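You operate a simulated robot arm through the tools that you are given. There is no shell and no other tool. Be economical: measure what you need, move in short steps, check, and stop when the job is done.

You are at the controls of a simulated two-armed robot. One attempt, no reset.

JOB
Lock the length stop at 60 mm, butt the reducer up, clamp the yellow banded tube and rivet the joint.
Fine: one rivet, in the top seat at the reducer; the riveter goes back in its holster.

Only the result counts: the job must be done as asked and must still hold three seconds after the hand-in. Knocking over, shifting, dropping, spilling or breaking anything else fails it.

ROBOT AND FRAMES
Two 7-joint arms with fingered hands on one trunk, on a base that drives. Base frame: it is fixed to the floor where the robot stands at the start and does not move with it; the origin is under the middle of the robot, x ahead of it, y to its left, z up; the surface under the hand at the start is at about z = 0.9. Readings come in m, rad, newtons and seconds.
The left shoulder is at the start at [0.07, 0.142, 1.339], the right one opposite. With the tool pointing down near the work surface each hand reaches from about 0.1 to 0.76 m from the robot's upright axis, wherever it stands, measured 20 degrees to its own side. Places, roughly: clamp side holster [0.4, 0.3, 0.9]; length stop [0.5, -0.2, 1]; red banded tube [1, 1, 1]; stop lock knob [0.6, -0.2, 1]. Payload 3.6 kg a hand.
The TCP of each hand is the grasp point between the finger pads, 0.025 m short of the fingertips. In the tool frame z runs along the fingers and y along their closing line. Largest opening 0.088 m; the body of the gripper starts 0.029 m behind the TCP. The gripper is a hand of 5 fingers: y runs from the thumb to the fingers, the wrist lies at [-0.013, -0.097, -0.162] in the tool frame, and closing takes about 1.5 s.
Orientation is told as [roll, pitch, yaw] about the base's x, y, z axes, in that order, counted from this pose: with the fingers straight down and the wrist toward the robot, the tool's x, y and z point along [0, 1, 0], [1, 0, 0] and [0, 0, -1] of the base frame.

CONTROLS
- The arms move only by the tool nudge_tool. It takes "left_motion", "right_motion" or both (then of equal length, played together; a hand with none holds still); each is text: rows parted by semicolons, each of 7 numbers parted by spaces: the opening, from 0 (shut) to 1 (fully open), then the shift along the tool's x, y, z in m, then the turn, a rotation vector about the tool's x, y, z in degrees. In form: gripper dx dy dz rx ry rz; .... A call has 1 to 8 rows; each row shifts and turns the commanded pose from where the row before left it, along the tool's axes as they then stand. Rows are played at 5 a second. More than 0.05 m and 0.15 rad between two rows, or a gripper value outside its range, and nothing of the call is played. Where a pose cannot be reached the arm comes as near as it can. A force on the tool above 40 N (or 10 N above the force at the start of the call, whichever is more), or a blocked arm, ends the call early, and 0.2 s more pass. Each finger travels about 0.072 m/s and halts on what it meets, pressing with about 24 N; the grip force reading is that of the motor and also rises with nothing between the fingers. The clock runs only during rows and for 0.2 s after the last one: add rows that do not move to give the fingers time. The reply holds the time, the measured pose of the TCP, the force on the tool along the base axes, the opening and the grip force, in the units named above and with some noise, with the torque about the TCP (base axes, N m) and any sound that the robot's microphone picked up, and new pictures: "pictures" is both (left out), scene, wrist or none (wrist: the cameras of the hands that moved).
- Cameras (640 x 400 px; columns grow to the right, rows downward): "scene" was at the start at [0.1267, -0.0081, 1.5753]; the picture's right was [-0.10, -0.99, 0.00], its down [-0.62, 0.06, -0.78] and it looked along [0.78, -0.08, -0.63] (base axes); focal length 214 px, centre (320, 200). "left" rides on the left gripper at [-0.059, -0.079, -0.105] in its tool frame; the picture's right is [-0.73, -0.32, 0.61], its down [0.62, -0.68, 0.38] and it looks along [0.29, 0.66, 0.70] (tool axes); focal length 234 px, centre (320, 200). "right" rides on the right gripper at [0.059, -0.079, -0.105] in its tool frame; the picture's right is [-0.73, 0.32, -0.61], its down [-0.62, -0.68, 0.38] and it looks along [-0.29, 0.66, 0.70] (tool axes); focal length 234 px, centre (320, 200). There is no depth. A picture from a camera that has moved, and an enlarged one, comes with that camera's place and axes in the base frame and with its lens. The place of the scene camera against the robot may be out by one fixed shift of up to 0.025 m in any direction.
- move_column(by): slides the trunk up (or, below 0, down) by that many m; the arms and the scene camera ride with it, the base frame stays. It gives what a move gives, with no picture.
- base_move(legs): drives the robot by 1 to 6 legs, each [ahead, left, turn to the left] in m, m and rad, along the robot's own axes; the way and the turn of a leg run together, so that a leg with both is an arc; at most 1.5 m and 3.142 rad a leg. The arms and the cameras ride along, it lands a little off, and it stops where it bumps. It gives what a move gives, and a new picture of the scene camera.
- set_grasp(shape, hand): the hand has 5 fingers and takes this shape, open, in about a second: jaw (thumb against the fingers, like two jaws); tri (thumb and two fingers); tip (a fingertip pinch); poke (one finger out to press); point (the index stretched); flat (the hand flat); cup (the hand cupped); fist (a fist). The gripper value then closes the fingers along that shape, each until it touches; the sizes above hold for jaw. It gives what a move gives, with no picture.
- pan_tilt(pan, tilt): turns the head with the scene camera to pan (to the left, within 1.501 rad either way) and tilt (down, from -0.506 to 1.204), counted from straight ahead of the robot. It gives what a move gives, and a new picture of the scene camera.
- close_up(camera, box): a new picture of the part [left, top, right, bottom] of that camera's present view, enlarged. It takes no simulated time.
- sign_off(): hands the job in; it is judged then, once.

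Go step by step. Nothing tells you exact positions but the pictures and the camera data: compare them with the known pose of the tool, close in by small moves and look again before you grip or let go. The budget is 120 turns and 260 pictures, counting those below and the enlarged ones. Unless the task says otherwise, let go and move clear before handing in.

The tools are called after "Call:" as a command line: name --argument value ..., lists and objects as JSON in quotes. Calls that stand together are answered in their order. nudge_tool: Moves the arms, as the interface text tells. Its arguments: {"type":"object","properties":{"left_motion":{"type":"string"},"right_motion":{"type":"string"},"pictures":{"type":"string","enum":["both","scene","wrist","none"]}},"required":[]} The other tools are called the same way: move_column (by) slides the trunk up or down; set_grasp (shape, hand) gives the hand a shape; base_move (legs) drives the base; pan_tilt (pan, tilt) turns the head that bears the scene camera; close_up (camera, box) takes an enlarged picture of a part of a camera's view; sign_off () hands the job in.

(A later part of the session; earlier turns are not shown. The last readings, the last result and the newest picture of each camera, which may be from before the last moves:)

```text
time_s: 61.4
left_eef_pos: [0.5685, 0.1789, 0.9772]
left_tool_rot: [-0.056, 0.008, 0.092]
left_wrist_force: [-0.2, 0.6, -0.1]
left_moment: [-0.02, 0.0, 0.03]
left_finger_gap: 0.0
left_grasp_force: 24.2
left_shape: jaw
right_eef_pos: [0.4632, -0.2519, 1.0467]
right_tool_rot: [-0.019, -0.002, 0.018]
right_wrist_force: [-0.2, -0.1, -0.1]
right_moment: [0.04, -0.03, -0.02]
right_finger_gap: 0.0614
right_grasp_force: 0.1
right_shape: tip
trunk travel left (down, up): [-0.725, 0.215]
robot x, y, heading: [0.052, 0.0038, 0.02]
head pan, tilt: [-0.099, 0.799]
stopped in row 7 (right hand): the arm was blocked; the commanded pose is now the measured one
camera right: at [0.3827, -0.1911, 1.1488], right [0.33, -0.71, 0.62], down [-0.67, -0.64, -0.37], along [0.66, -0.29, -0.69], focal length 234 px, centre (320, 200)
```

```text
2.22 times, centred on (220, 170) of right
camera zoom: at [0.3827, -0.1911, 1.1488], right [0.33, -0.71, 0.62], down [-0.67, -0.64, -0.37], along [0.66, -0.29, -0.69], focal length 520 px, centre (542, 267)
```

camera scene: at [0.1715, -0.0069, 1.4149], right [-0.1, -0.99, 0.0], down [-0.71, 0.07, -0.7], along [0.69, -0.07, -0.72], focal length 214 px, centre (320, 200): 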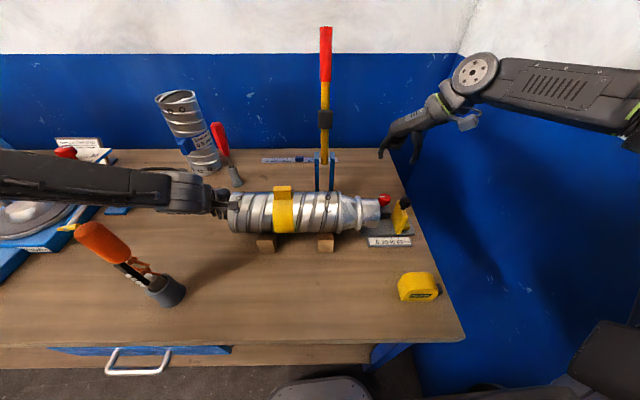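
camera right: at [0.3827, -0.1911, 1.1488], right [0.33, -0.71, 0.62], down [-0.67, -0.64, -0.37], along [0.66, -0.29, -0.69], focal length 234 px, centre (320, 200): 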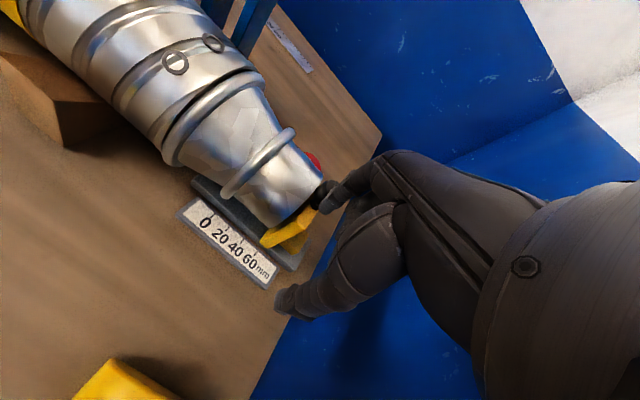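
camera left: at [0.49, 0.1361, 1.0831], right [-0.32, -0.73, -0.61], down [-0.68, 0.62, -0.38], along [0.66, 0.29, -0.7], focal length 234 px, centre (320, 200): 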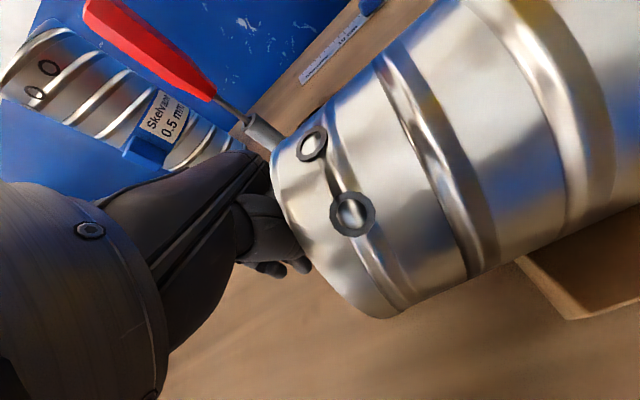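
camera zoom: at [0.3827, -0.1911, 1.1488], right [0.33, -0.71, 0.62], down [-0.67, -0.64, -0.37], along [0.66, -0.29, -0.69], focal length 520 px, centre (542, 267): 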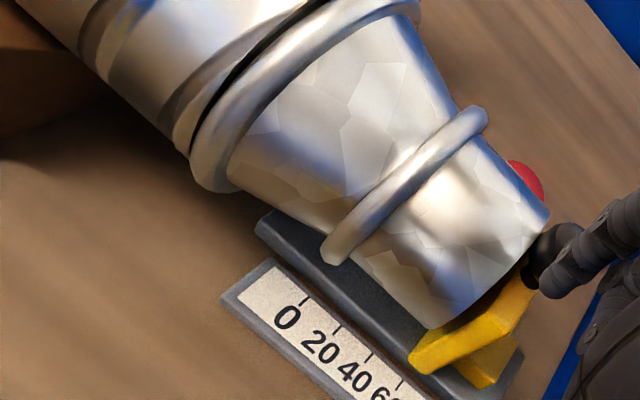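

The right arm was blocked (likely elbow near the wall or finger at the ball), and the robot got nudged. I back the right hand up and inward at once and look at everything.

Call:
nudge_tool --right_motion "0.7 0.005 -0.01 -0.03 0 0 0; 0.7 0.02 -0.01 -0.04 0 0 0; 0.7 0.02 0 -0.03 0 0 0; 0.7 0 0 0 0 0 0" --pictures "wrist"

Call:
pan_tilt --pan -0.7 --tilt 0.7

Call:
pan_tilt --pan -0.1 --tilt 0.8

Call:
close_up --camera "scene" --box '[340, 180, 420, 250]'

```text
time_s: 61.7
left_eef_pos: [0.5746, 0.1818, 0.9805]
left_tool_rot: [-0.058, 0.008, 0.139]
left_wrist_force: [0.0, -0.8, -0.7]
left_moment: [0.04, -0.02, 0.01]
left_finger_gap: 0.0
left_grasp_force: 23.8
left_shape: jaw
right_eef_pos: [0.4656, -0.2597, 1.0508]
right_tool_rot: [0.009, 0.0, 0.02]
right_wrist_force: [-0.7, 0.2, 0.6]
right_moment: [-0.06, -0.01, -0.02]
right_finger_gap: 0.0614
right_grasp_force: 0.0
right_shape: tip
trunk travel left (down, up): [-0.725, 0.215]
robot x, y, heading: [0.051, 0.005, 0.02]
head pan, tilt: [-0.099, 0.799]
stopped in row 1 (right hand): the arm was blocked; the commanded pose is now the measured one
camera right: at [0.3847, -0.202, 1.1544], right [0.34, -0.73, 0.6], down [-0.67, -0.63, -0.39], along [0.66, -0.27, -0.7], focal length 234 px, centre (320, 200)
```

right: 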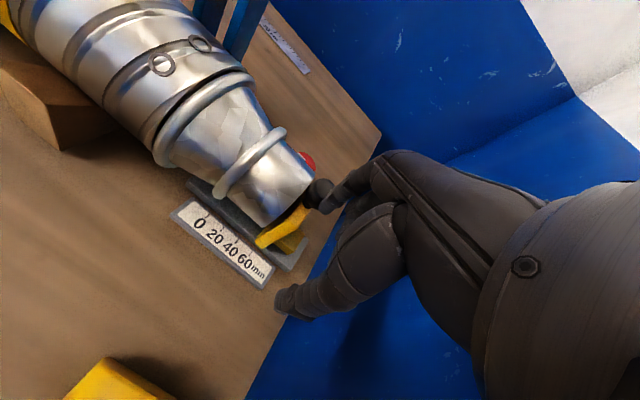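

```text
time_s: 62.7
left_eef_pos: [0.5716, 0.1829, 0.9802]
left_tool_rot: [-0.062, 0.01, 0.143]
left_wrist_force: [-0.1, -0.5, -0.4]
left_moment: [0.0, -0.02, 0.01]
left_finger_gap: 0.0
left_grasp_force: 23.9
left_shape: jaw
right_eef_pos: [0.4631, -0.2569, 1.0492]
right_tool_rot: [0.017, -0.002, 0.024]
right_wrist_force: [-0.7, -0.3, 0.2]
right_moment: [-0.03, -0.02, 0.0]
right_finger_gap: 0.0613
right_grasp_force: 0.1
right_shape: tip
trunk travel left (down, up): [-0.725, 0.215]
robot x, y, heading: [0.0492, 0.0074, 0.024]
head pan, tilt: [-0.7, 0.7]
camera scene: at [0.1619, 0.0152, 1.4259], right [-0.63, -0.78, 0.04], down [-0.5, 0.37, -0.78], along [0.6, -0.51, -0.62], focal length 214 px, centre (320, 200)
```

scene: 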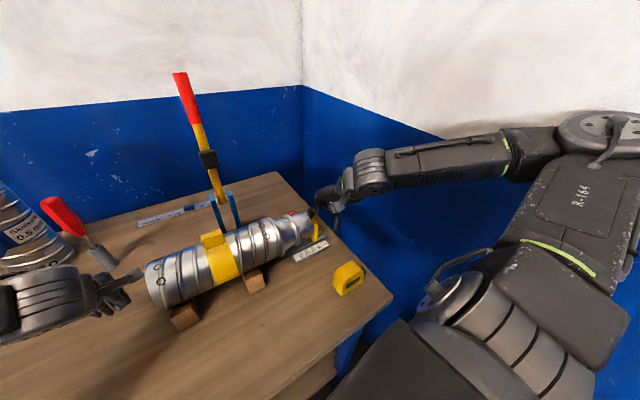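

```text
time_s: 63.7
left_eef_pos: [0.5719, 0.1818, 0.981]
left_tool_rot: [-0.063, 0.009, 0.142]
left_wrist_force: [-0.6, 0.1, 0.2]
left_moment: [0.01, -0.02, 0.03]
left_finger_gap: 0.0
left_grasp_force: 23.2
left_shape: jaw
right_eef_pos: [0.4635, -0.2566, 1.0507]
right_tool_rot: [0.016, -0.003, 0.022]
right_wrist_force: [-0.3, -0.1, 0.3]
right_moment: [-0.02, -0.02, 0.02]
right_finger_gap: 0.0615
right_grasp_force: 0.0
right_shape: tip
trunk travel left (down, up): [-0.725, 0.215]
robot x, y, heading: [0.0495, 0.0072, 0.023]
head pan, tilt: [-0.099, 0.799]
camera scene: at [0.1763, 0.0616, 1.4156], right [-0.08, -1.0, 0.04], down [-0.72, 0.02, -0.7], along [0.69, -0.09, -0.71], focal length 214 px, centre (320, 200)
```

scene: 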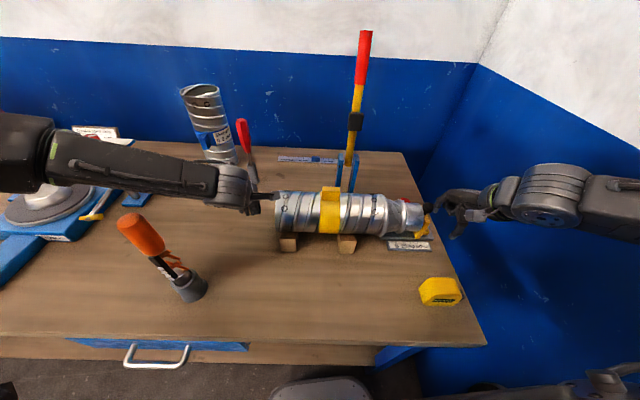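

```text
5.71 times, centred on (380, 215) of scene
camera zoom: at [0.1763, 0.0616, 1.4156], right [-0.08, -1.0, 0.04], down [-0.72, 0.02, -0.7], along [0.69, -0.09, -0.71], focal length 1226 px, centre (-23, 114)
```

zoom: 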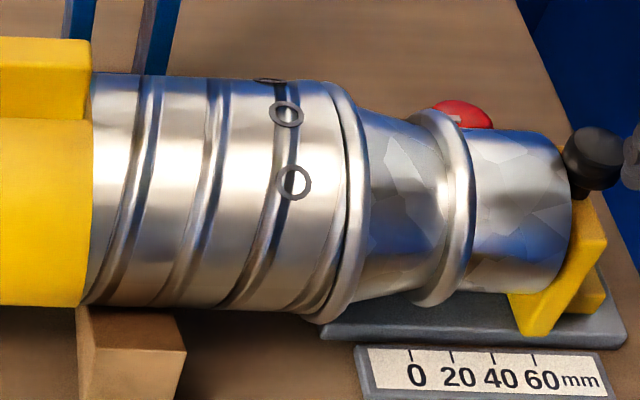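

The right elbow is wedged against the wall and is tilting the torso. I lift the right hand straight up and bring it forward/inward, which unfolds the elbow.

Call:
nudge_tool --right_motion "0.7 0 0 -0.02 0 0 0; 0.7 0.01 0 -0.03 0 0 0; 0.7 0.02 0.01 -0.03 0 0 0; 0.7 0.02 0.02 -0.02 0 0 0; 0.7 0.02 0.02 0 0 0 0; 0.7 0 0 0 0 0 0" --pictures "scene"

```text
time_s: 65.1
left_eef_pos: [0.5662, 0.1399, 0.9839]
left_tool_rot: [-0.003, -0.002, 0.107]
left_wrist_force: [0.7, 0.4, 0.3]
left_moment: [-0.04, -0.01, -0.03]
left_finger_gap: 0.0
left_grasp_force: 24.0
left_shape: jaw
right_eef_pos: [0.5052, -0.2212, 1.143]
right_tool_rot: [0.044, 0.002, 0.029]
right_wrist_force: [-0.4, 0.1, -0.5]
right_moment: [-0.04, -0.03, -0.02]
right_finger_gap: 0.0615
right_grasp_force: 0.1
right_shape: tip
trunk travel left (down, up): [-0.725, 0.215]
robot x, y, heading: [0.0507, 0.0028, 0.03]
head pan, tilt: [-0.099, 0.799]
stopped in row 6 (left hand): the force on the tool passed its limit at 45 N (the readings are from after the stop); the commanded pose is now the measured one
camera scene: at [0.1731, -0.0001, 1.4155], right [-0.08, -1.0, 0.0], down [-0.71, 0.05, -0.7], along [0.7, -0.05, -0.72], focal length 214 px, centre (320, 200)
```

scene: 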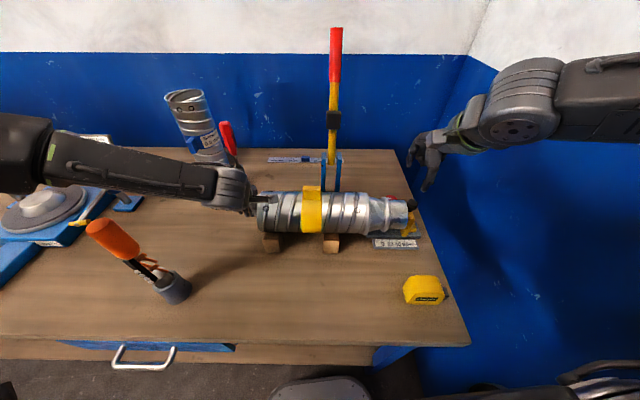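

The arm is free and the torso sprang back, bumping the tube end with the left hand. I check the stop, reducer and knob.

Call:
close_up --camera "scene" --box '[350, 180, 430, 260]'

Call:
close_up --camera "right" --box '[60, 60, 360, 360]'

Call:
close_up --camera "scene" --box '[200, 170, 420, 270]'

```text
5.00 times, centred on (390, 220) of scene
camera zoom: at [0.1731, -0.0001, 1.4155], right [-0.08, -1.0, 0.0], down [-0.71, 0.05, -0.7], along [0.7, -0.05, -0.72], focal length 1072 px, centre (-30, 100)
```

zoom: 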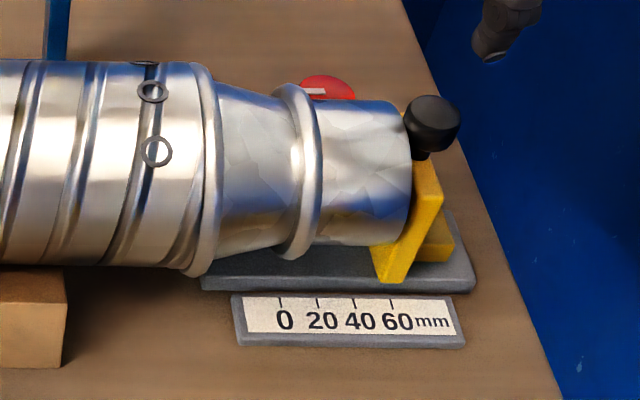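

```text
1.33 times, centred on (210, 210) of right
camera zoom: at [0.425, -0.1687, 1.2493], right [0.34, -0.74, 0.57], down [-0.66, -0.63, -0.41], along [0.66, -0.24, -0.71], focal length 312 px, centre (467, 187)
```

zoom: 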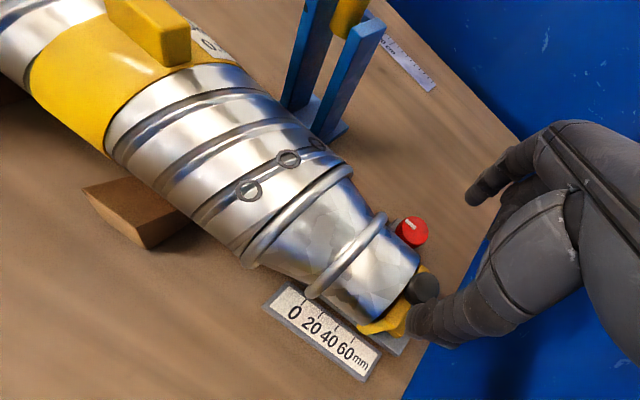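

```text
2.91 times, centred on (310, 220) of scene
camera zoom: at [0.1731, -0.0001, 1.4155], right [-0.08, -1.0, 0.0], down [-0.71, 0.05, -0.7], along [0.7, -0.05, -0.72], focal length 624 px, centre (349, 142)
```

zoom: 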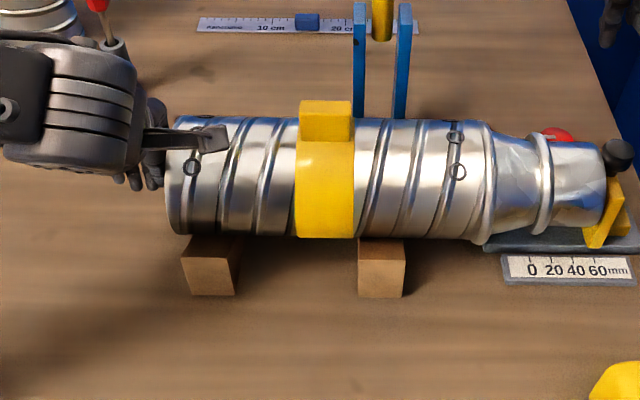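

The lock held and the reducer is still butted at the stop. I withdraw the left hand upward and park the right hand higher with its elbow unfolded; next the clamp lever.

Call:
nudge_tool --left_motion "0 0.03 0 0 0 0 0; 0 0.02 0 -0.03 0 0 0; 0.3 0 0 -0.045 0 0 0; 0.6 0 0 -0.045 0 0 0; 0.6 0 0 -0.045 0 0 0; 0.6 0 0 -0.045 0 0 0; 0.6 0 0 -0.045 0 0 0; 0.6 0 0 -0.045 0 0 0" --right_motion "0.7 0.01 0.01 -0.02 0 0 0; 0.7 0.01 0.01 -0.02 0 0 0; 0.7 0 0.01 -0.02 0 0 0; 0.7 0 0.01 0 0 0 0; 0.7 0 0.01 0 0 0 0; 0.7 0 0 0 0 0 0; 0.7 0 0 0 0 0 0; 0.7 0 0 0 0 0 0" --pictures "both"

Call:
pan_tilt --pan -0.1 --tilt 0.55

```text
time_s: 66.9
left_eef_pos: [0.5609, 0.1918, 1.286]
left_tool_rot: [-0.004, -0.001, 0.106]
left_wrist_force: [0.5, 0.0, 0.9]
left_moment: [0.01, 0.0, 0.01]
left_finger_gap: 0.0524
left_grasp_force: 0.0
left_shape: jaw
right_eef_pos: [0.5542, -0.2061, 1.2038]
right_tool_rot: [0.048, -0.001, 0.029]
right_wrist_force: [0.2, -0.3, -0.4]
right_moment: [0.0, -0.01, 0.0]
right_finger_gap: 0.0612
right_grasp_force: 0.2
right_shape: tip
trunk travel left (down, up): [-0.725, 0.215]
robot x, y, heading: [0.0516, 0.0043, 0.019]
head pan, tilt: [-0.099, 0.799]
camera scene: at [0.1726, -0.0039, 1.415], right [-0.08, -1.0, 0.0], down [-0.71, 0.05, -0.7], along [0.7, -0.05, -0.72], focal length 214 px, centre (320, 200)
camera right: at [0.4736, -0.1535, 1.3091], right [0.34, -0.74, 0.57], down [-0.66, -0.62, -0.41], along [0.66, -0.24, -0.71], focal length 234 px, centre (320, 200)
camera left: at [0.4882, 0.125, 1.3906], right [-0.24, -0.76, -0.61], down [-0.74, 0.55, -0.39], along [0.62, 0.36, -0.7], focal length 234 px, centre (320, 200)
```

scene: 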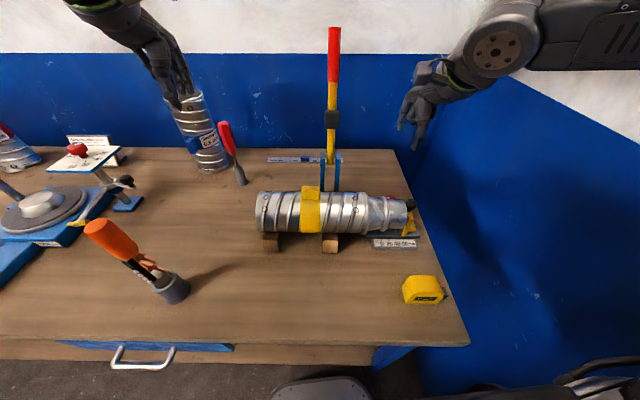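
right: 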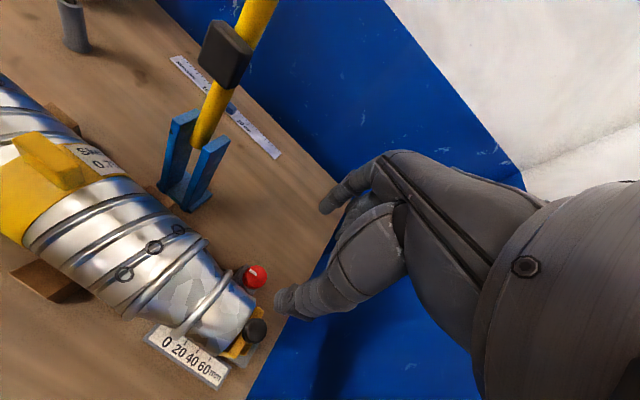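
left: 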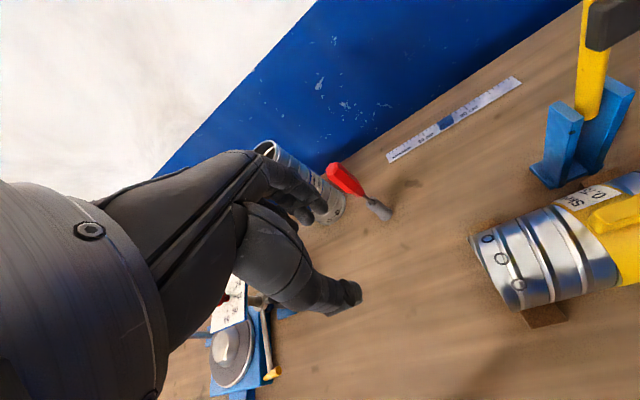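

```text
time_s: 67.6
left_eef_pos: [0.5619, 0.1924, 1.2858]
left_tool_rot: [-0.001, -0.004, 0.106]
left_wrist_force: [0.7, 0.0, 0.9]
left_moment: [-0.02, 0.0, -0.01]
left_finger_gap: 0.0526
left_grasp_force: 0.1
left_shape: jaw
right_eef_pos: [0.5551, -0.2035, 1.2033]
right_tool_rot: [0.046, -0.001, 0.029]
right_wrist_force: [0.4, -0.3, -1.0]
right_moment: [0.0, -0.05, 0.02]
right_finger_gap: 0.0617
right_grasp_force: 0.0
right_shape: tip
trunk travel left (down, up): [-0.725, 0.215]
robot x, y, heading: [0.0506, 0.0029, 0.025]
head pan, tilt: [-0.099, 0.55]
camera scene: at [0.1825, -0.0038, 1.4363], right [-0.08, -1.0, 0.0], down [-0.52, 0.04, -0.85], along [0.85, -0.06, -0.52], focal length 214 px, centre (320, 200)
```

scene: 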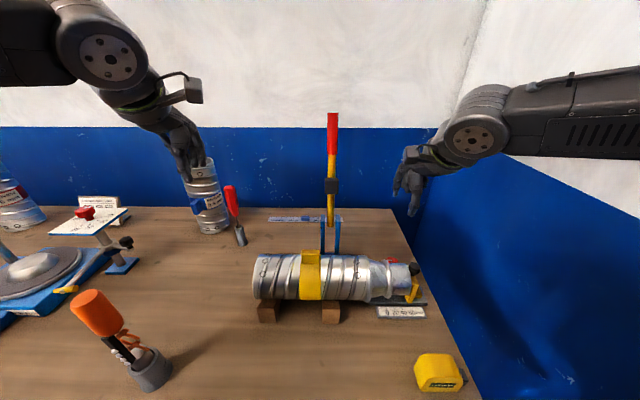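

The clamp lever stands at about (.667,-.063), pad z≈1.17, red grip z 1.26–1.35. I take the left hand over its top end with the jaw open.

Call:
nudge_tool --left_motion "0.9 0 0 -0.048 0 0 0; 0.9 0 0 -0.048 0 0 0; 0.9 -0.0436 0.013 -0.008 0 0 0; 0.9 -0.0436 0.013 -0.008 0 0 0; 0.9 -0.0436 0.013 -0.008 0 0 0; 0.9 -0.0436 0.013 -0.008 0 0 0; 0.9 -0.0436 0.013 0 0 0 0; 0.9 -0.0436 0.0127 0 0 0 0" --pictures "both"

Call:
close_up --camera "scene" --box '[240, 60, 440, 220]'

```text
time_s: 69.4
left_eef_pos: [0.5576, 0.1266, 1.2886]
left_tool_rot: [-0.004, -0.002, 0.104]
left_wrist_force: [0.3, -0.1, -0.2]
left_moment: [0.02, -0.01, 0.0]
left_finger_gap: 0.0791
left_grasp_force: 0.1
left_shape: jaw
left hand out of reach, approached as far as the arm can: row 2, 3, 4, 5, 6, 7, 8
right_eef_pos: [0.5547, -0.2055, 1.2033]
right_tool_rot: [0.046, 0.0, 0.028]
right_wrist_force: [0.8, -0.3, 0.1]
right_moment: [-0.01, -0.01, 0.01]
right_finger_gap: 0.0615
right_grasp_force: 0.1
right_shape: tip
trunk travel left (down, up): [-0.725, 0.215]
robot x, y, heading: [0.0482, 0.0007, 0.027]
head pan, tilt: [-0.099, 0.55]
camera scene: at [0.1824, -0.0037, 1.4363], right [-0.08, -1.0, 0.0], down [-0.52, 0.04, -0.85], along [0.85, -0.06, -0.52], focal length 214 px, centre (320, 200)
camera left: at [0.4846, 0.0602, 1.3933], right [-0.24, -0.76, -0.6], down [-0.74, 0.55, -0.39], along [0.63, 0.35, -0.7], focal length 234 px, centre (320, 200)
```

scene: 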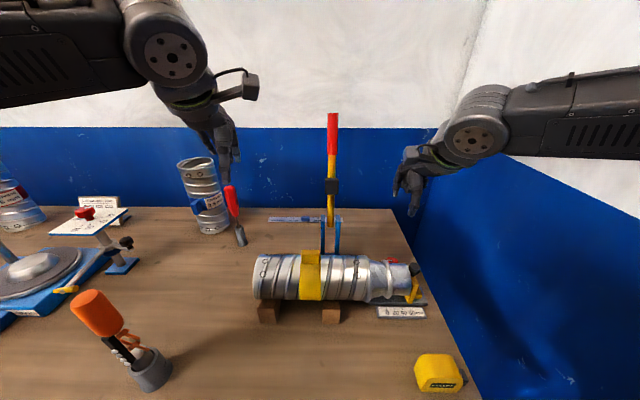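
left: 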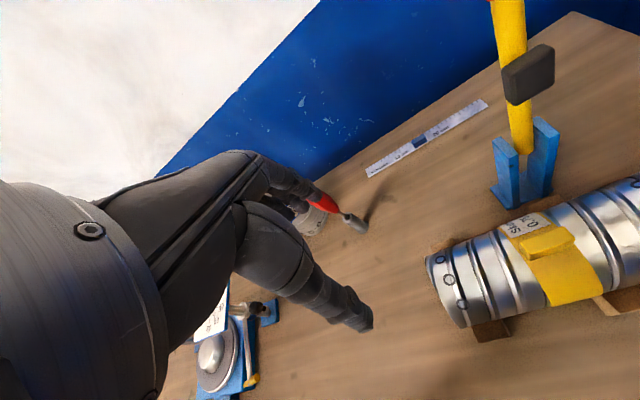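

```text
2.50 times, centred on (340, 140) of scene
camera zoom: at [0.1824, -0.0037, 1.4363], right [-0.08, -1.0, 0.0], down [-0.52, 0.04, -0.85], along [0.85, -0.06, -0.52], focal length 536 px, centre (270, 350)
```

zoom: 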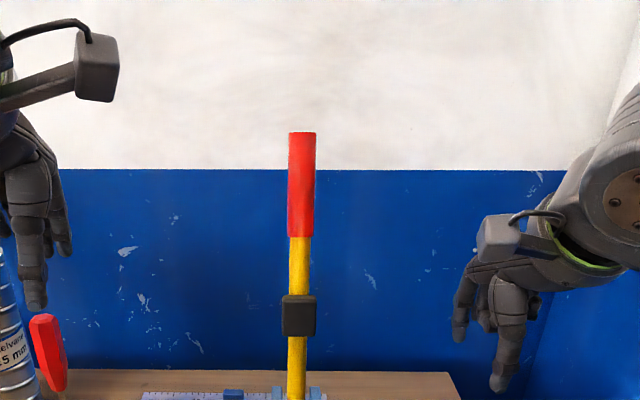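

Too high for the lowered trunk. I raise the trunk 0.2 m, then approach the lever top again.

Call:
move_column --by 0.2

Call:
nudge_tool --left_motion "0.9 -0.035 0.02 0.01 0 0 0; 0.9 -0.035 0.02 0.01 0 0 0; 0.9 -0.035 0.02 0.01 0 0 0; 0.9 -0.035 0.02 0.01 0 0 0; 0.9 -0.035 0.02 0.01 0 0 0; 0.9 -0.02 0.02 0 0 0 0; 0.9 0 0 0 0 0 0" --pictures "both"

Call:
close_up --camera "scene" --box '[220, 80, 420, 240]'

```text
time_s: 71.6
left_eef_pos: [0.5577, 0.1277, 1.4884]
left_tool_rot: [-0.006, -0.002, 0.104]
left_wrist_force: [0.4, -0.4, -0.6]
left_moment: [-0.03, 0.0, -0.02]
left_finger_gap: 0.079
left_grasp_force: 0.1
left_shape: jaw
right_eef_pos: [0.5549, -0.206, 1.4018]
right_tool_rot: [0.048, 0.0, 0.028]
right_wrist_force: [0.5, 0.2, 0.0]
right_moment: [-0.01, -0.03, -0.01]
right_finger_gap: 0.0614
right_grasp_force: 0.1
right_shape: tip
trunk travel left (down, up): [-0.925, 0.015]
robot x, y, heading: [0.0518, 0.0046, 0.024]
head pan, tilt: [-0.099, 0.55]
```

```text
time_s: 73.2
left_eef_pos: [0.5927, 0.1166, 1.4243]
left_tool_rot: [-0.008, -0.005, 0.106]
left_wrist_force: [0.0, -0.7, 0.0]
left_moment: [-0.02, 0.0, 0.01]
left_finger_gap: 0.0792
left_grasp_force: 0.0
left_shape: jaw
left hand out of reach, approached as far as the arm can: row 1, 2, 3, 4, 5, 6
right_eef_pos: [0.5545, -0.2061, 1.4029]
right_tool_rot: [0.046, 0.0, 0.028]
right_wrist_force: [-0.2, -0.1, -0.3]
right_moment: [-0.01, 0.0, 0.0]
right_finger_gap: 0.0618
right_grasp_force: 0.0
right_shape: tip
trunk travel left (down, up): [-0.925, 0.015]
robot x, y, heading: [0.0527, 0.0024, 0.024]
head pan, tilt: [-0.099, 0.55]
camera scene: at [0.1815, -0.0038, 1.6364], right [-0.08, -1.0, 0.0], down [-0.52, 0.04, -0.85], along [0.85, -0.06, -0.52], focal length 214 px, centre (320, 200)
camera left: at [0.5192, 0.0504, 1.528], right [-0.24, -0.76, -0.6], down [-0.74, 0.55, -0.39], along [0.63, 0.35, -0.7], focal length 234 px, centre (320, 200)
```

scene: 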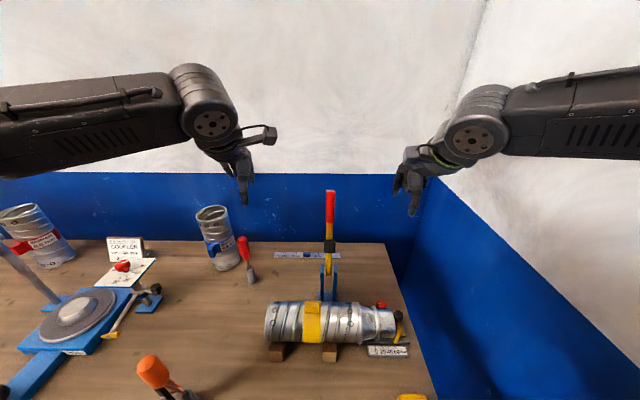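
left: 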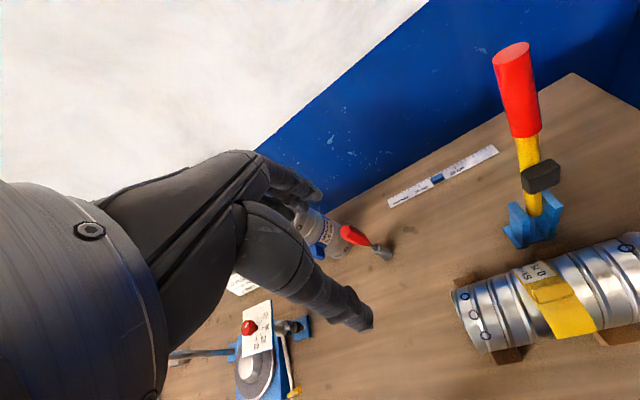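

```text
2.50 times, centred on (320, 160) of scene
camera zoom: at [0.1815, -0.0038, 1.6364], right [-0.08, -1.0, 0.0], down [-0.52, 0.04, -0.85], along [0.85, -0.06, -0.52], focal length 536 px, centre (320, 300)
```

zoom: 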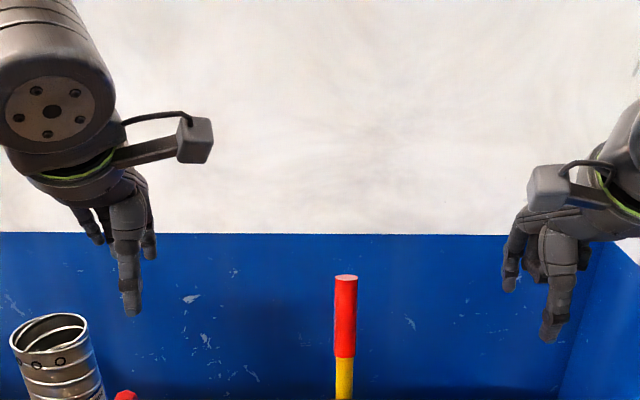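

The left arm can't cross that far. I'll use the right arm for the lever and give its elbow room by driving the base 0.14 m to the left.

Call:
base_move --legs '[[0, 0.14, -0.02]]'

Call:
set_grasp --hand "right" --shape "jaw"

Call:
pan_tilt --pan -0.4 --tilt 0.6

```text
time_s: 74.5
left_eef_pos: [0.5929, 0.2422, 1.4228]
left_tool_rot: [-0.003, -0.004, 0.088]
left_wrist_force: [-0.9, -0.1, -0.1]
left_moment: [0.0, 0.01, -0.01]
left_finger_gap: 0.0789
left_grasp_force: 0.1
left_shape: jaw
right_eef_pos: [0.5492, -0.078, 1.4029]
right_tool_rot: [0.049, 0.0, 0.013]
right_wrist_force: [-0.2, -0.4, 1.4]
right_moment: [-0.03, 0.0, 0.0]
right_finger_gap: 0.0615
right_grasp_force: 0.1
right_shape: tip
trunk travel left (down, up): [-0.925, 0.015]
robot x, y, heading: [0.0459, 0.1418, 0.012]
head pan, tilt: [-0.099, 0.55]
camera scene: at [0.1799, 0.128, 1.6363], right [-0.09, -1.0, 0.0], down [-0.52, 0.05, -0.85], along [0.85, -0.08, -0.52], focal length 214 px, centre (320, 200)
```

scene: 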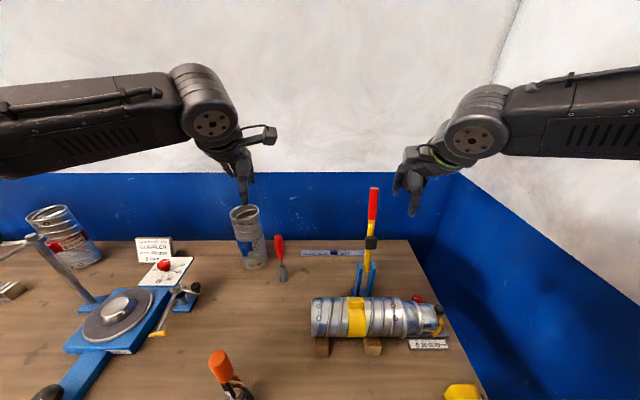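

```text
time_s: 75.4
left_eef_pos: [0.5929, 0.2484, 1.4232]
left_tool_rot: [-0.006, -0.004, 0.087]
left_wrist_force: [0.8, -1.0, 0.3]
left_moment: [0.01, 0.03, 0.01]
left_finger_gap: 0.0795
left_grasp_force: 0.0
left_shape: jaw
right_eef_pos: [0.55, -0.0738, 1.4041]
right_tool_rot: [0.045, 0.001, 0.013]
right_wrist_force: [-0.1, 1.0, -0.7]
right_moment: [-0.01, 0.01, 0.01]
right_finger_gap: 0.0879
right_grasp_force: 0.0
right_shape: jaw
trunk travel left (down, up): [-0.925, 0.015]
robot x, y, heading: [0.0511, 0.1401, 0.001]
head pan, tilt: [-0.099, 0.55]
```

```text
time_s: 76.2
left_eef_pos: [0.593, 0.246, 1.4234]
left_tool_rot: [-0.006, -0.003, 0.086]
left_wrist_force: [-0.2, 0.3, 0.6]
left_moment: [0.01, 0.01, 0.01]
left_finger_gap: 0.079
left_grasp_force: 0.0
left_shape: jaw
right_eef_pos: [0.5488, -0.0743, 1.4019]
right_tool_rot: [0.048, 0.0, 0.012]
right_wrist_force: [-0.6, 0.1, 0.0]
right_moment: [-0.01, -0.02, -0.02]
right_finger_gap: 0.0879
right_grasp_force: 0.1
right_shape: jaw
trunk travel left (down, up): [-0.925, 0.015]
robot x, y, heading: [0.0466, 0.1396, 0.008]
head pan, tilt: [-0.4, 0.6]
camera scene: at [0.1724, 0.1072, 1.6318], right [-0.38, -0.92, 0.0], down [-0.52, 0.22, -0.83], along [0.76, -0.31, -0.56], focal length 214 px, centre (320, 200)
```

scene: 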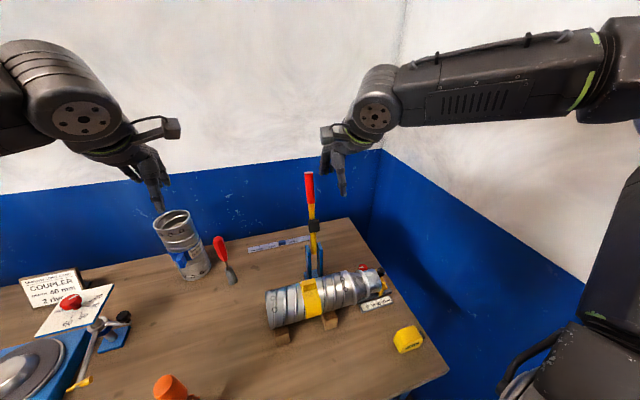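

Room gained. Now I take the right hand forward over the lever's top.

Call:
nudge_tool --right_motion "1 0.005 0.04 0 0 0 0; 1 0.005 0.04 0 0 0 0; 1 0.004 0.04 0 0 0 0; 1 0 0 0 0 0 0" --pictures "both"

Call:
close_up --camera "scene" --box '[260, 110, 400, 240]'

Call:
close_up --camera "right" --box '[100, 100, 400, 400]'

```text
time_s: 77.2
left_eef_pos: [0.593, 0.2442, 1.4234]
left_tool_rot: [-0.005, -0.002, 0.088]
left_wrist_force: [-0.1, 0.1, 0.2]
left_moment: [-0.01, 0.0, -0.03]
left_finger_gap: 0.0793
left_grasp_force: 0.0
left_shape: jaw
right_eef_pos: [0.6688, -0.0563, 1.4016]
right_tool_rot: [0.046, 0.0, 0.012]
right_wrist_force: [0.0, -0.3, -0.3]
right_moment: [-0.01, 0.01, 0.01]
right_finger_gap: 0.088
right_grasp_force: 0.0
right_shape: jaw
trunk travel left (down, up): [-0.925, 0.015]
robot x, y, heading: [0.0492, 0.1385, 0.006]
head pan, tilt: [-0.4, 0.6]
camera scene: at [0.1719, 0.1062, 1.6318], right [-0.38, -0.92, 0.0], down [-0.52, 0.22, -0.83], along [0.76, -0.32, -0.56], focal length 214 px, centre (320, 200)
camera right: at [0.5895, -0.0027, 1.5079], right [0.33, -0.75, 0.57], down [-0.67, -0.61, -0.41], along [0.66, -0.25, -0.71], focal length 234 px, centre (320, 200)
```

scene: 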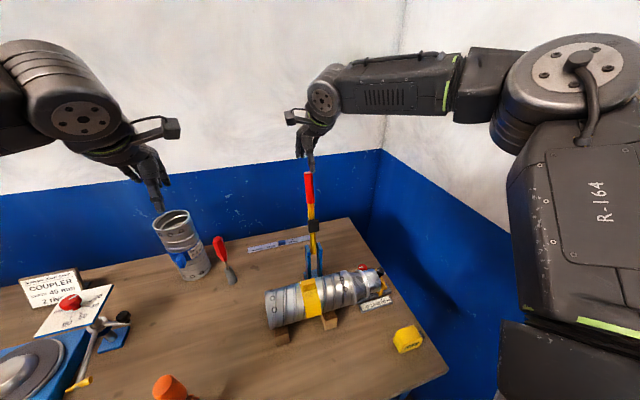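
right: 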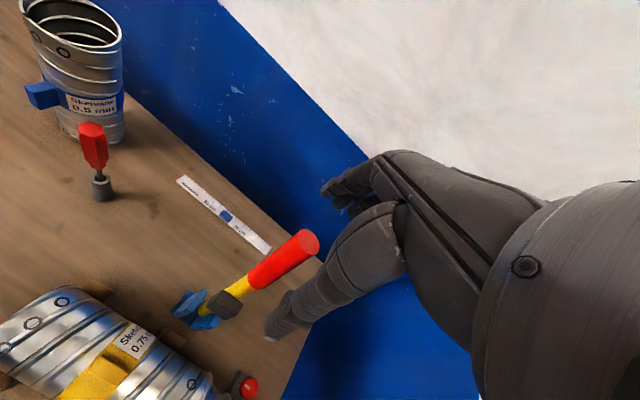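

```text
3.08 times, centred on (330, 175) of scene
camera zoom: at [0.1719, 0.1062, 1.6318], right [-0.38, -0.92, 0.0], down [-0.52, 0.22, -0.83], along [0.76, -0.32, -0.56], focal length 660 px, centre (289, 277)
```

zoom: 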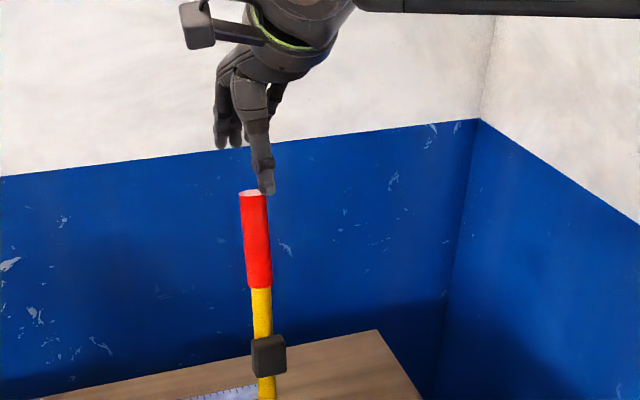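

```text
1.33 times, centred on (250, 250) of right
camera zoom: at [0.5895, -0.0027, 1.5079], right [0.33, -0.75, 0.57], down [-0.67, -0.61, -0.41], along [0.66, -0.25, -0.71], focal length 312 px, centre (413, 133)
```

zoom: 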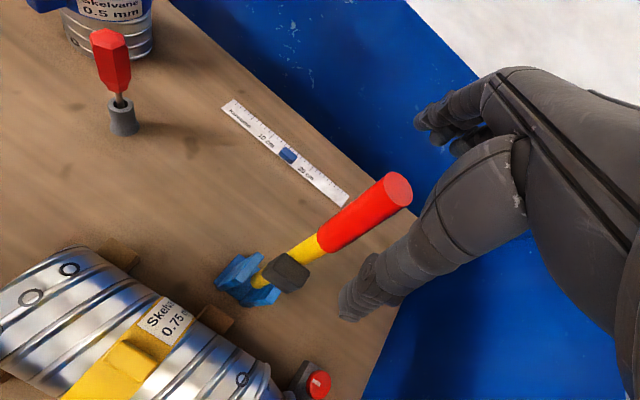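

The lever's top is near (.69,-.067,1.35), leaning slightly back. I shift over it and descend in small steps with the jaw fully open.

Call:
nudge_tool --right_motion "1 -0.01 0.02 0 0 0 0; 1 0 0 0.02 0 0 0; 1 0 0 0.02 0 0 0; 1 0 0 0 0 0 0" --pictures "wrist"

Call:
close_up --camera "scene" --box '[260, 110, 400, 240]'

Call:
close_up --camera "right" --box '[200, 130, 420, 350]'

```text
time_s: 78.2
left_eef_pos: [0.5931, 0.2478, 1.4232]
left_tool_rot: [-0.005, -0.004, 0.087]
left_wrist_force: [0.8, 0.3, -0.5]
left_moment: [-0.02, 0.0, 0.0]
left_finger_gap: 0.0789
left_grasp_force: 0.1
left_shape: jaw
right_eef_pos: [0.6881, -0.0657, 1.3606]
right_tool_rot: [0.045, 0.0, 0.013]
right_wrist_force: [0.7, -0.1, 0.2]
right_moment: [-0.02, 0.0, 0.0]
right_finger_gap: 0.0878
right_grasp_force: 0.1
right_shape: jaw
trunk travel left (down, up): [-0.925, 0.015]
robot x, y, heading: [0.0505, 0.1399, 0.01]
head pan, tilt: [-0.4, 0.6]
camera right: at [0.6088, -0.0121, 1.4678], right [0.33, -0.75, 0.57], down [-0.67, -0.61, -0.41], along [0.66, -0.25, -0.71], focal length 234 px, centre (320, 200)
```

right: 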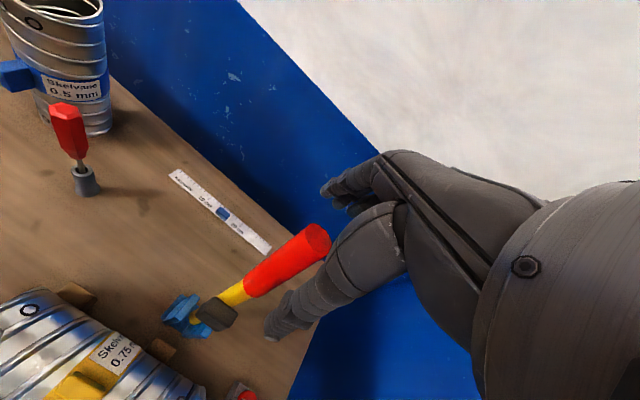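

```text
3.08 times, centred on (330, 175) of scene
camera zoom: at [0.1728, 0.1073, 1.6318], right [-0.38, -0.92, 0.0], down [-0.52, 0.22, -0.82], along [0.76, -0.32, -0.57], focal length 660 px, centre (289, 277)
```

zoom: 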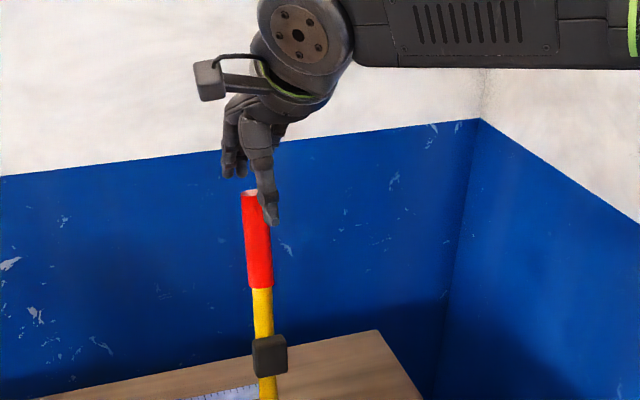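

```text
1.82 times, centred on (310, 240) of right
camera zoom: at [0.6088, -0.0121, 1.4678], right [0.33, -0.75, 0.57], down [-0.67, -0.61, -0.41], along [0.66, -0.25, -0.71], focal length 426 px, centre (338, 127)
```

zoom: 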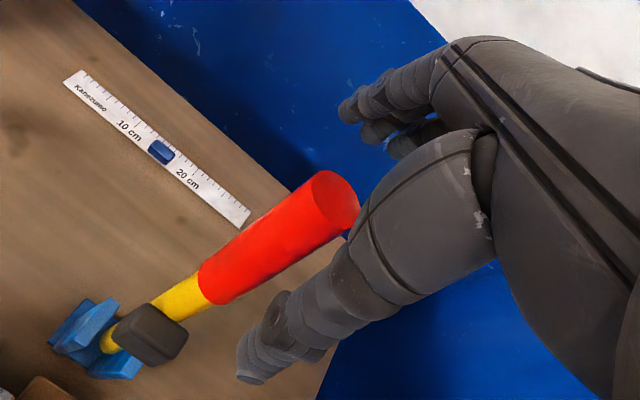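

Call:
nudge_tool --right_motion "1 -0.006 0.008 0.013 0 0 0; 1 0 0 0.012 0 0 0; 0.8 0 0 0 0 0 0; 0.6 0 0 0 0 0 0; 0.5 0 0 0 0 0 0; 0.5 0 0 0 0 0 0" --pictures "wrist"

Call:
close_up --camera "scene" --box '[260, 110, 400, 240]'

Call:
close_up --camera "right" --box '[200, 130, 420, 350]'

```text
time_s: 79.6
left_eef_pos: [0.5926, 0.2464, 1.422]
left_tool_rot: [-0.004, -0.004, 0.086]
left_wrist_force: [0.1, 0.1, 0.4]
left_moment: [0.03, -0.02, -0.03]
left_finger_gap: 0.079
left_grasp_force: 0.1
left_shape: jaw
right_eef_pos: [0.6958, -0.0702, 1.335]
right_tool_rot: [0.047, 0.001, 0.013]
right_wrist_force: [0.3, 0.2, -1.0]
right_moment: [-0.01, 0.05, 0.02]
right_finger_gap: 0.0446
right_grasp_force: 0.1
right_shape: jaw
trunk travel left (down, up): [-0.925, 0.015]
robot x, y, heading: [0.0488, 0.1388, 0.004]
head pan, tilt: [-0.4, 0.6]
camera right: at [0.6175, -0.017, 1.4424], right [0.33, -0.75, 0.57], down [-0.67, -0.61, -0.41], along [0.66, -0.25, -0.71], focal length 234 px, centre (320, 200)
```

right: 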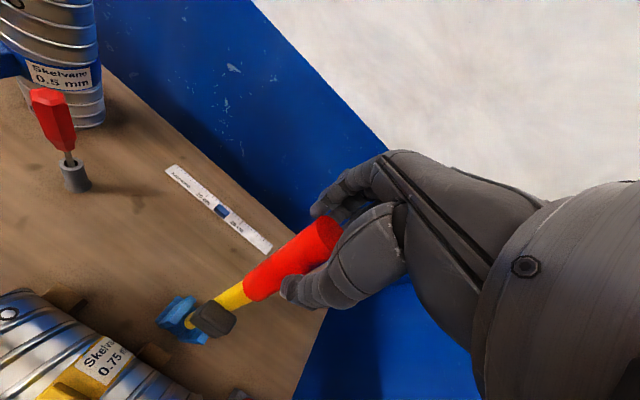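

```text
3.08 times, centred on (330, 175) of scene
camera zoom: at [0.1724, 0.1071, 1.6318], right [-0.38, -0.92, 0.0], down [-0.52, 0.22, -0.82], along [0.76, -0.32, -0.57], focal length 660 px, centre (289, 277)
```

zoom: 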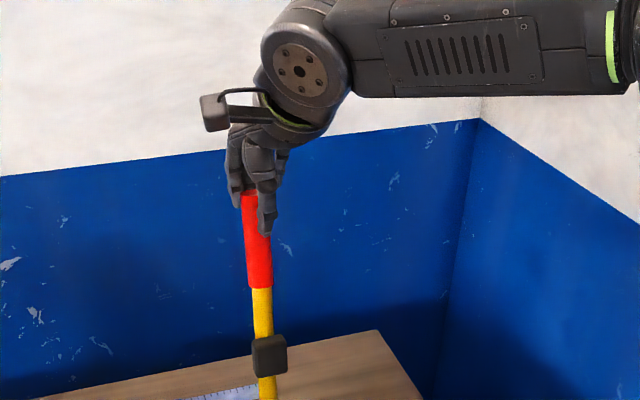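

```text
1.82 times, centred on (310, 240) of right
camera zoom: at [0.6175, -0.017, 1.4424], right [0.33, -0.75, 0.57], down [-0.67, -0.61, -0.41], along [0.66, -0.25, -0.71], focal length 426 px, centre (338, 127)
```

zoom: 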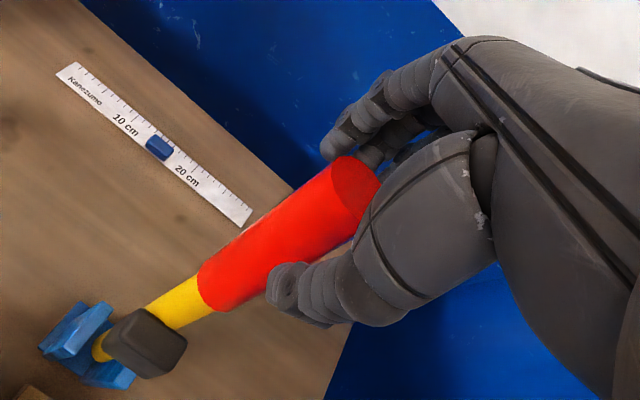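

Fingers are behind the lever and the thumb in front. I pull it toward the robot along its arc, with a loose grip.

Call:
nudge_tool --right_motion "0.55 0.0045 -0.045 0 0 0 0; 0.55 0.0045 -0.045 0.0064 0 0 0; 0.55 0.0044 -0.0434 0.0137 0 0 0; 0.55 0 0 0 0 0 0" --pictures "both"

```text
time_s: 80.6
left_eef_pos: [0.5924, 0.2465, 1.4222]
left_tool_rot: [-0.005, -0.002, 0.088]
left_wrist_force: [0.0, 0.8, 0.0]
left_moment: [0.0, -0.04, 0.0]
left_finger_gap: 0.0792
left_grasp_force: 0.0
left_shape: jaw
right_eef_pos: [0.5627, -0.0614, 1.3137]
right_tool_rot: [0.048, -0.001, 0.013]
right_wrist_force: [-1.5, -0.5, 0.7]
right_moment: [0.02, 0.03, 0.01]
right_finger_gap: 0.0497
right_grasp_force: 0.1
right_shape: jaw
trunk travel left (down, up): [-0.925, 0.015]
robot x, y, heading: [0.0478, 0.1399, 0.006]
head pan, tilt: [-0.4, 0.6]
camera scene: at [0.1725, 0.107, 1.6318], right [-0.38, -0.92, 0.0], down [-0.52, 0.22, -0.82], along [0.76, -0.32, -0.57], focal length 214 px, centre (320, 200)
camera right: at [0.4828, -0.0072, 1.4196], right [0.33, -0.75, 0.57], down [-0.67, -0.61, -0.41], along [0.66, -0.25, -0.71], focal length 234 px, centre (320, 200)
```

scene: 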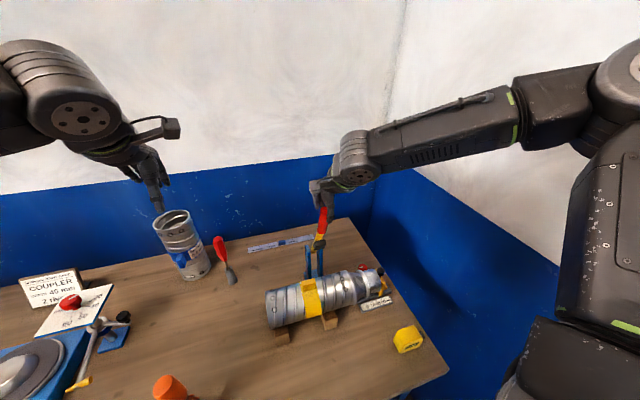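
right: 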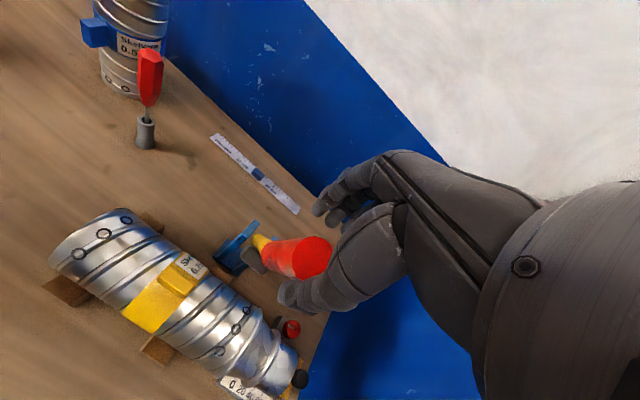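

The lever swings easily with the hand. I continue the arc.

Call:
nudge_tool --right_motion "0.6 0.0041 -0.0406 0.0203 0 0 0; 0.6 0.0037 -0.0368 0.0264 0 0 0; 0.6 0.0033 -0.0323 0.0319 0 0 0; 0.6 0 0 0 0 0 0" --pictures "both"

Call:
close_up --camera "scene" --box '[250, 170, 410, 340]'

```text
time_s: 81.6
left_eef_pos: [0.5931, 0.2461, 1.4235]
left_tool_rot: [-0.005, -0.003, 0.087]
left_wrist_force: [-0.7, -0.7, -0.3]
left_moment: [-0.01, -0.03, 0.02]
left_finger_gap: 0.0792
left_grasp_force: 0.0
left_shape: jaw
right_eef_pos: [0.4566, -0.0468, 1.2393]
right_tool_rot: [0.046, 0.002, 0.012]
right_wrist_force: [-0.9, 1.0, 0.0]
right_moment: [0.0, 0.01, -0.01]
right_finger_gap: 0.0543
right_grasp_force: 0.1
right_shape: jaw
right hand out of reach, approached as far as the arm can: row 3
trunk travel left (down, up): [-0.925, 0.015]
robot x, y, heading: [0.0493, 0.1412, 0.012]
head pan, tilt: [-0.4, 0.6]
camera scene: at [0.1717, 0.1071, 1.6319], right [-0.38, -0.92, 0.0], down [-0.52, 0.22, -0.83], along [0.76, -0.32, -0.56], focal length 214 px, centre (320, 200)
camera right: at [0.3788, 0.0077, 1.344], right [0.33, -0.75, 0.57], down [-0.67, -0.61, -0.41], along [0.66, -0.25, -0.71], focal length 234 px, centre (320, 200)
```

scene: 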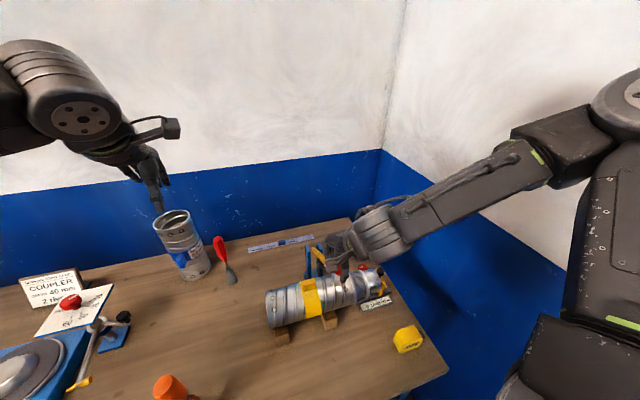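
right: 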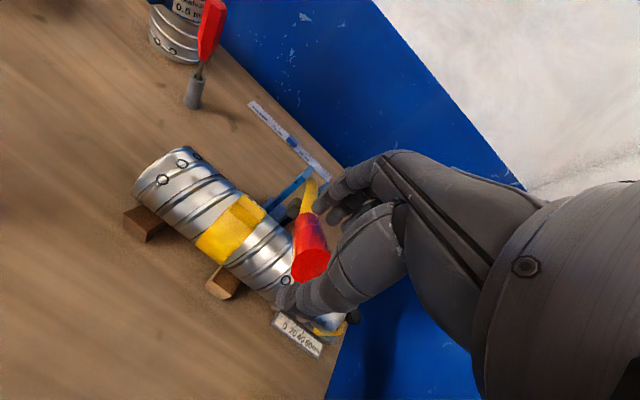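

```text
2.35 times, centred on (330, 255) of scene
camera zoom: at [0.1717, 0.1071, 1.6319], right [-0.38, -0.92, 0.0], down [-0.52, 0.22, -0.83], along [0.76, -0.32, -0.56], focal length 505 px, centre (296, 71)
```

zoom: 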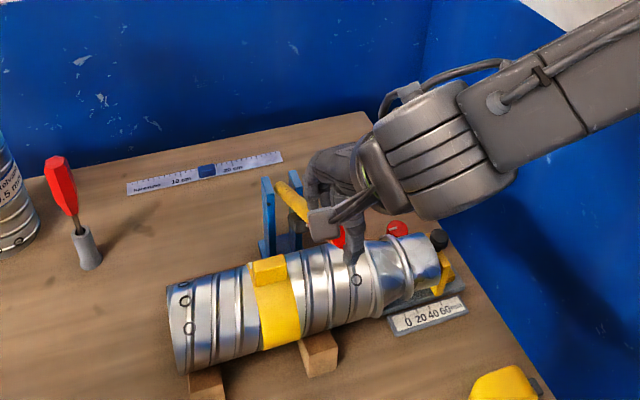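

The lever is about 50° down. I slide the hand out sideways (left), then will press it down from above.

Call:
nudge_tool --right_motion "1 0 0 0 0 0 0; 1 0 0 0 0 0 0; 1 0.03 0 0 0 0 0; 1 0.03 0 0 0 0 0; 1 0.03 0 0 0 0 0; 1 0 0 0 0 0 0" --pictures "scene"

Call:
close_up --camera "scene" --box '[250, 170, 410, 340]'

```text
time_s: 83.0
left_eef_pos: [0.5926, 0.2445, 1.4229]
left_tool_rot: [-0.006, -0.003, 0.087]
left_wrist_force: [0.2, -0.9, -0.2]
left_moment: [-0.01, -0.01, 0.03]
left_finger_gap: 0.0792
left_grasp_force: 0.0
left_shape: jaw
right_eef_pos: [0.4567, 0.0415, 1.2421]
right_tool_rot: [0.048, -0.001, 0.011]
right_wrist_force: [0.3, 0.0, -0.9]
right_moment: [0.0, 0.0, 0.01]
right_finger_gap: 0.0878
right_grasp_force: 0.1
right_shape: jaw
trunk travel left (down, up): [-0.925, 0.015]
robot x, y, heading: [0.0479, 0.1403, 0.009]
head pan, tilt: [-0.4, 0.6]
camera scene: at [0.1723, 0.1058, 1.6318], right [-0.38, -0.92, 0.0], down [-0.52, 0.22, -0.82], along [0.76, -0.31, -0.57], focal length 214 px, centre (320, 200)
```

scene: 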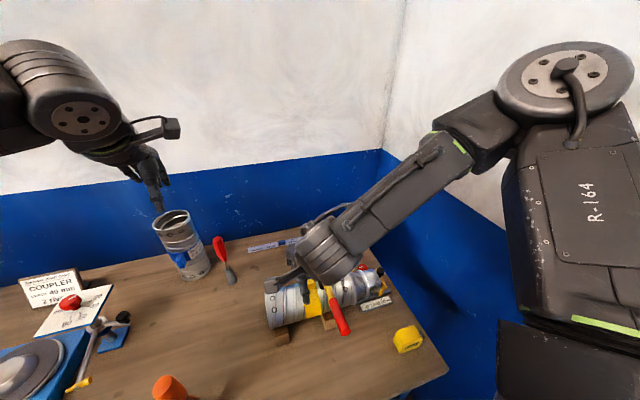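

```text
2.35 times, centred on (330, 255) of scene
camera zoom: at [0.1723, 0.1058, 1.6318], right [-0.38, -0.92, 0.0], down [-0.52, 0.22, -0.82], along [0.76, -0.31, -0.57], focal length 505 px, centre (296, 71)
```

zoom: 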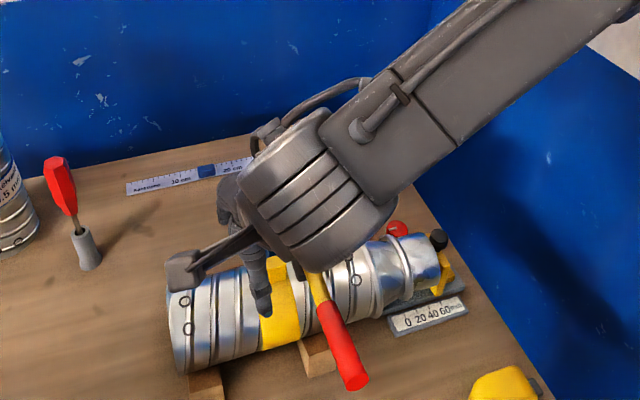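

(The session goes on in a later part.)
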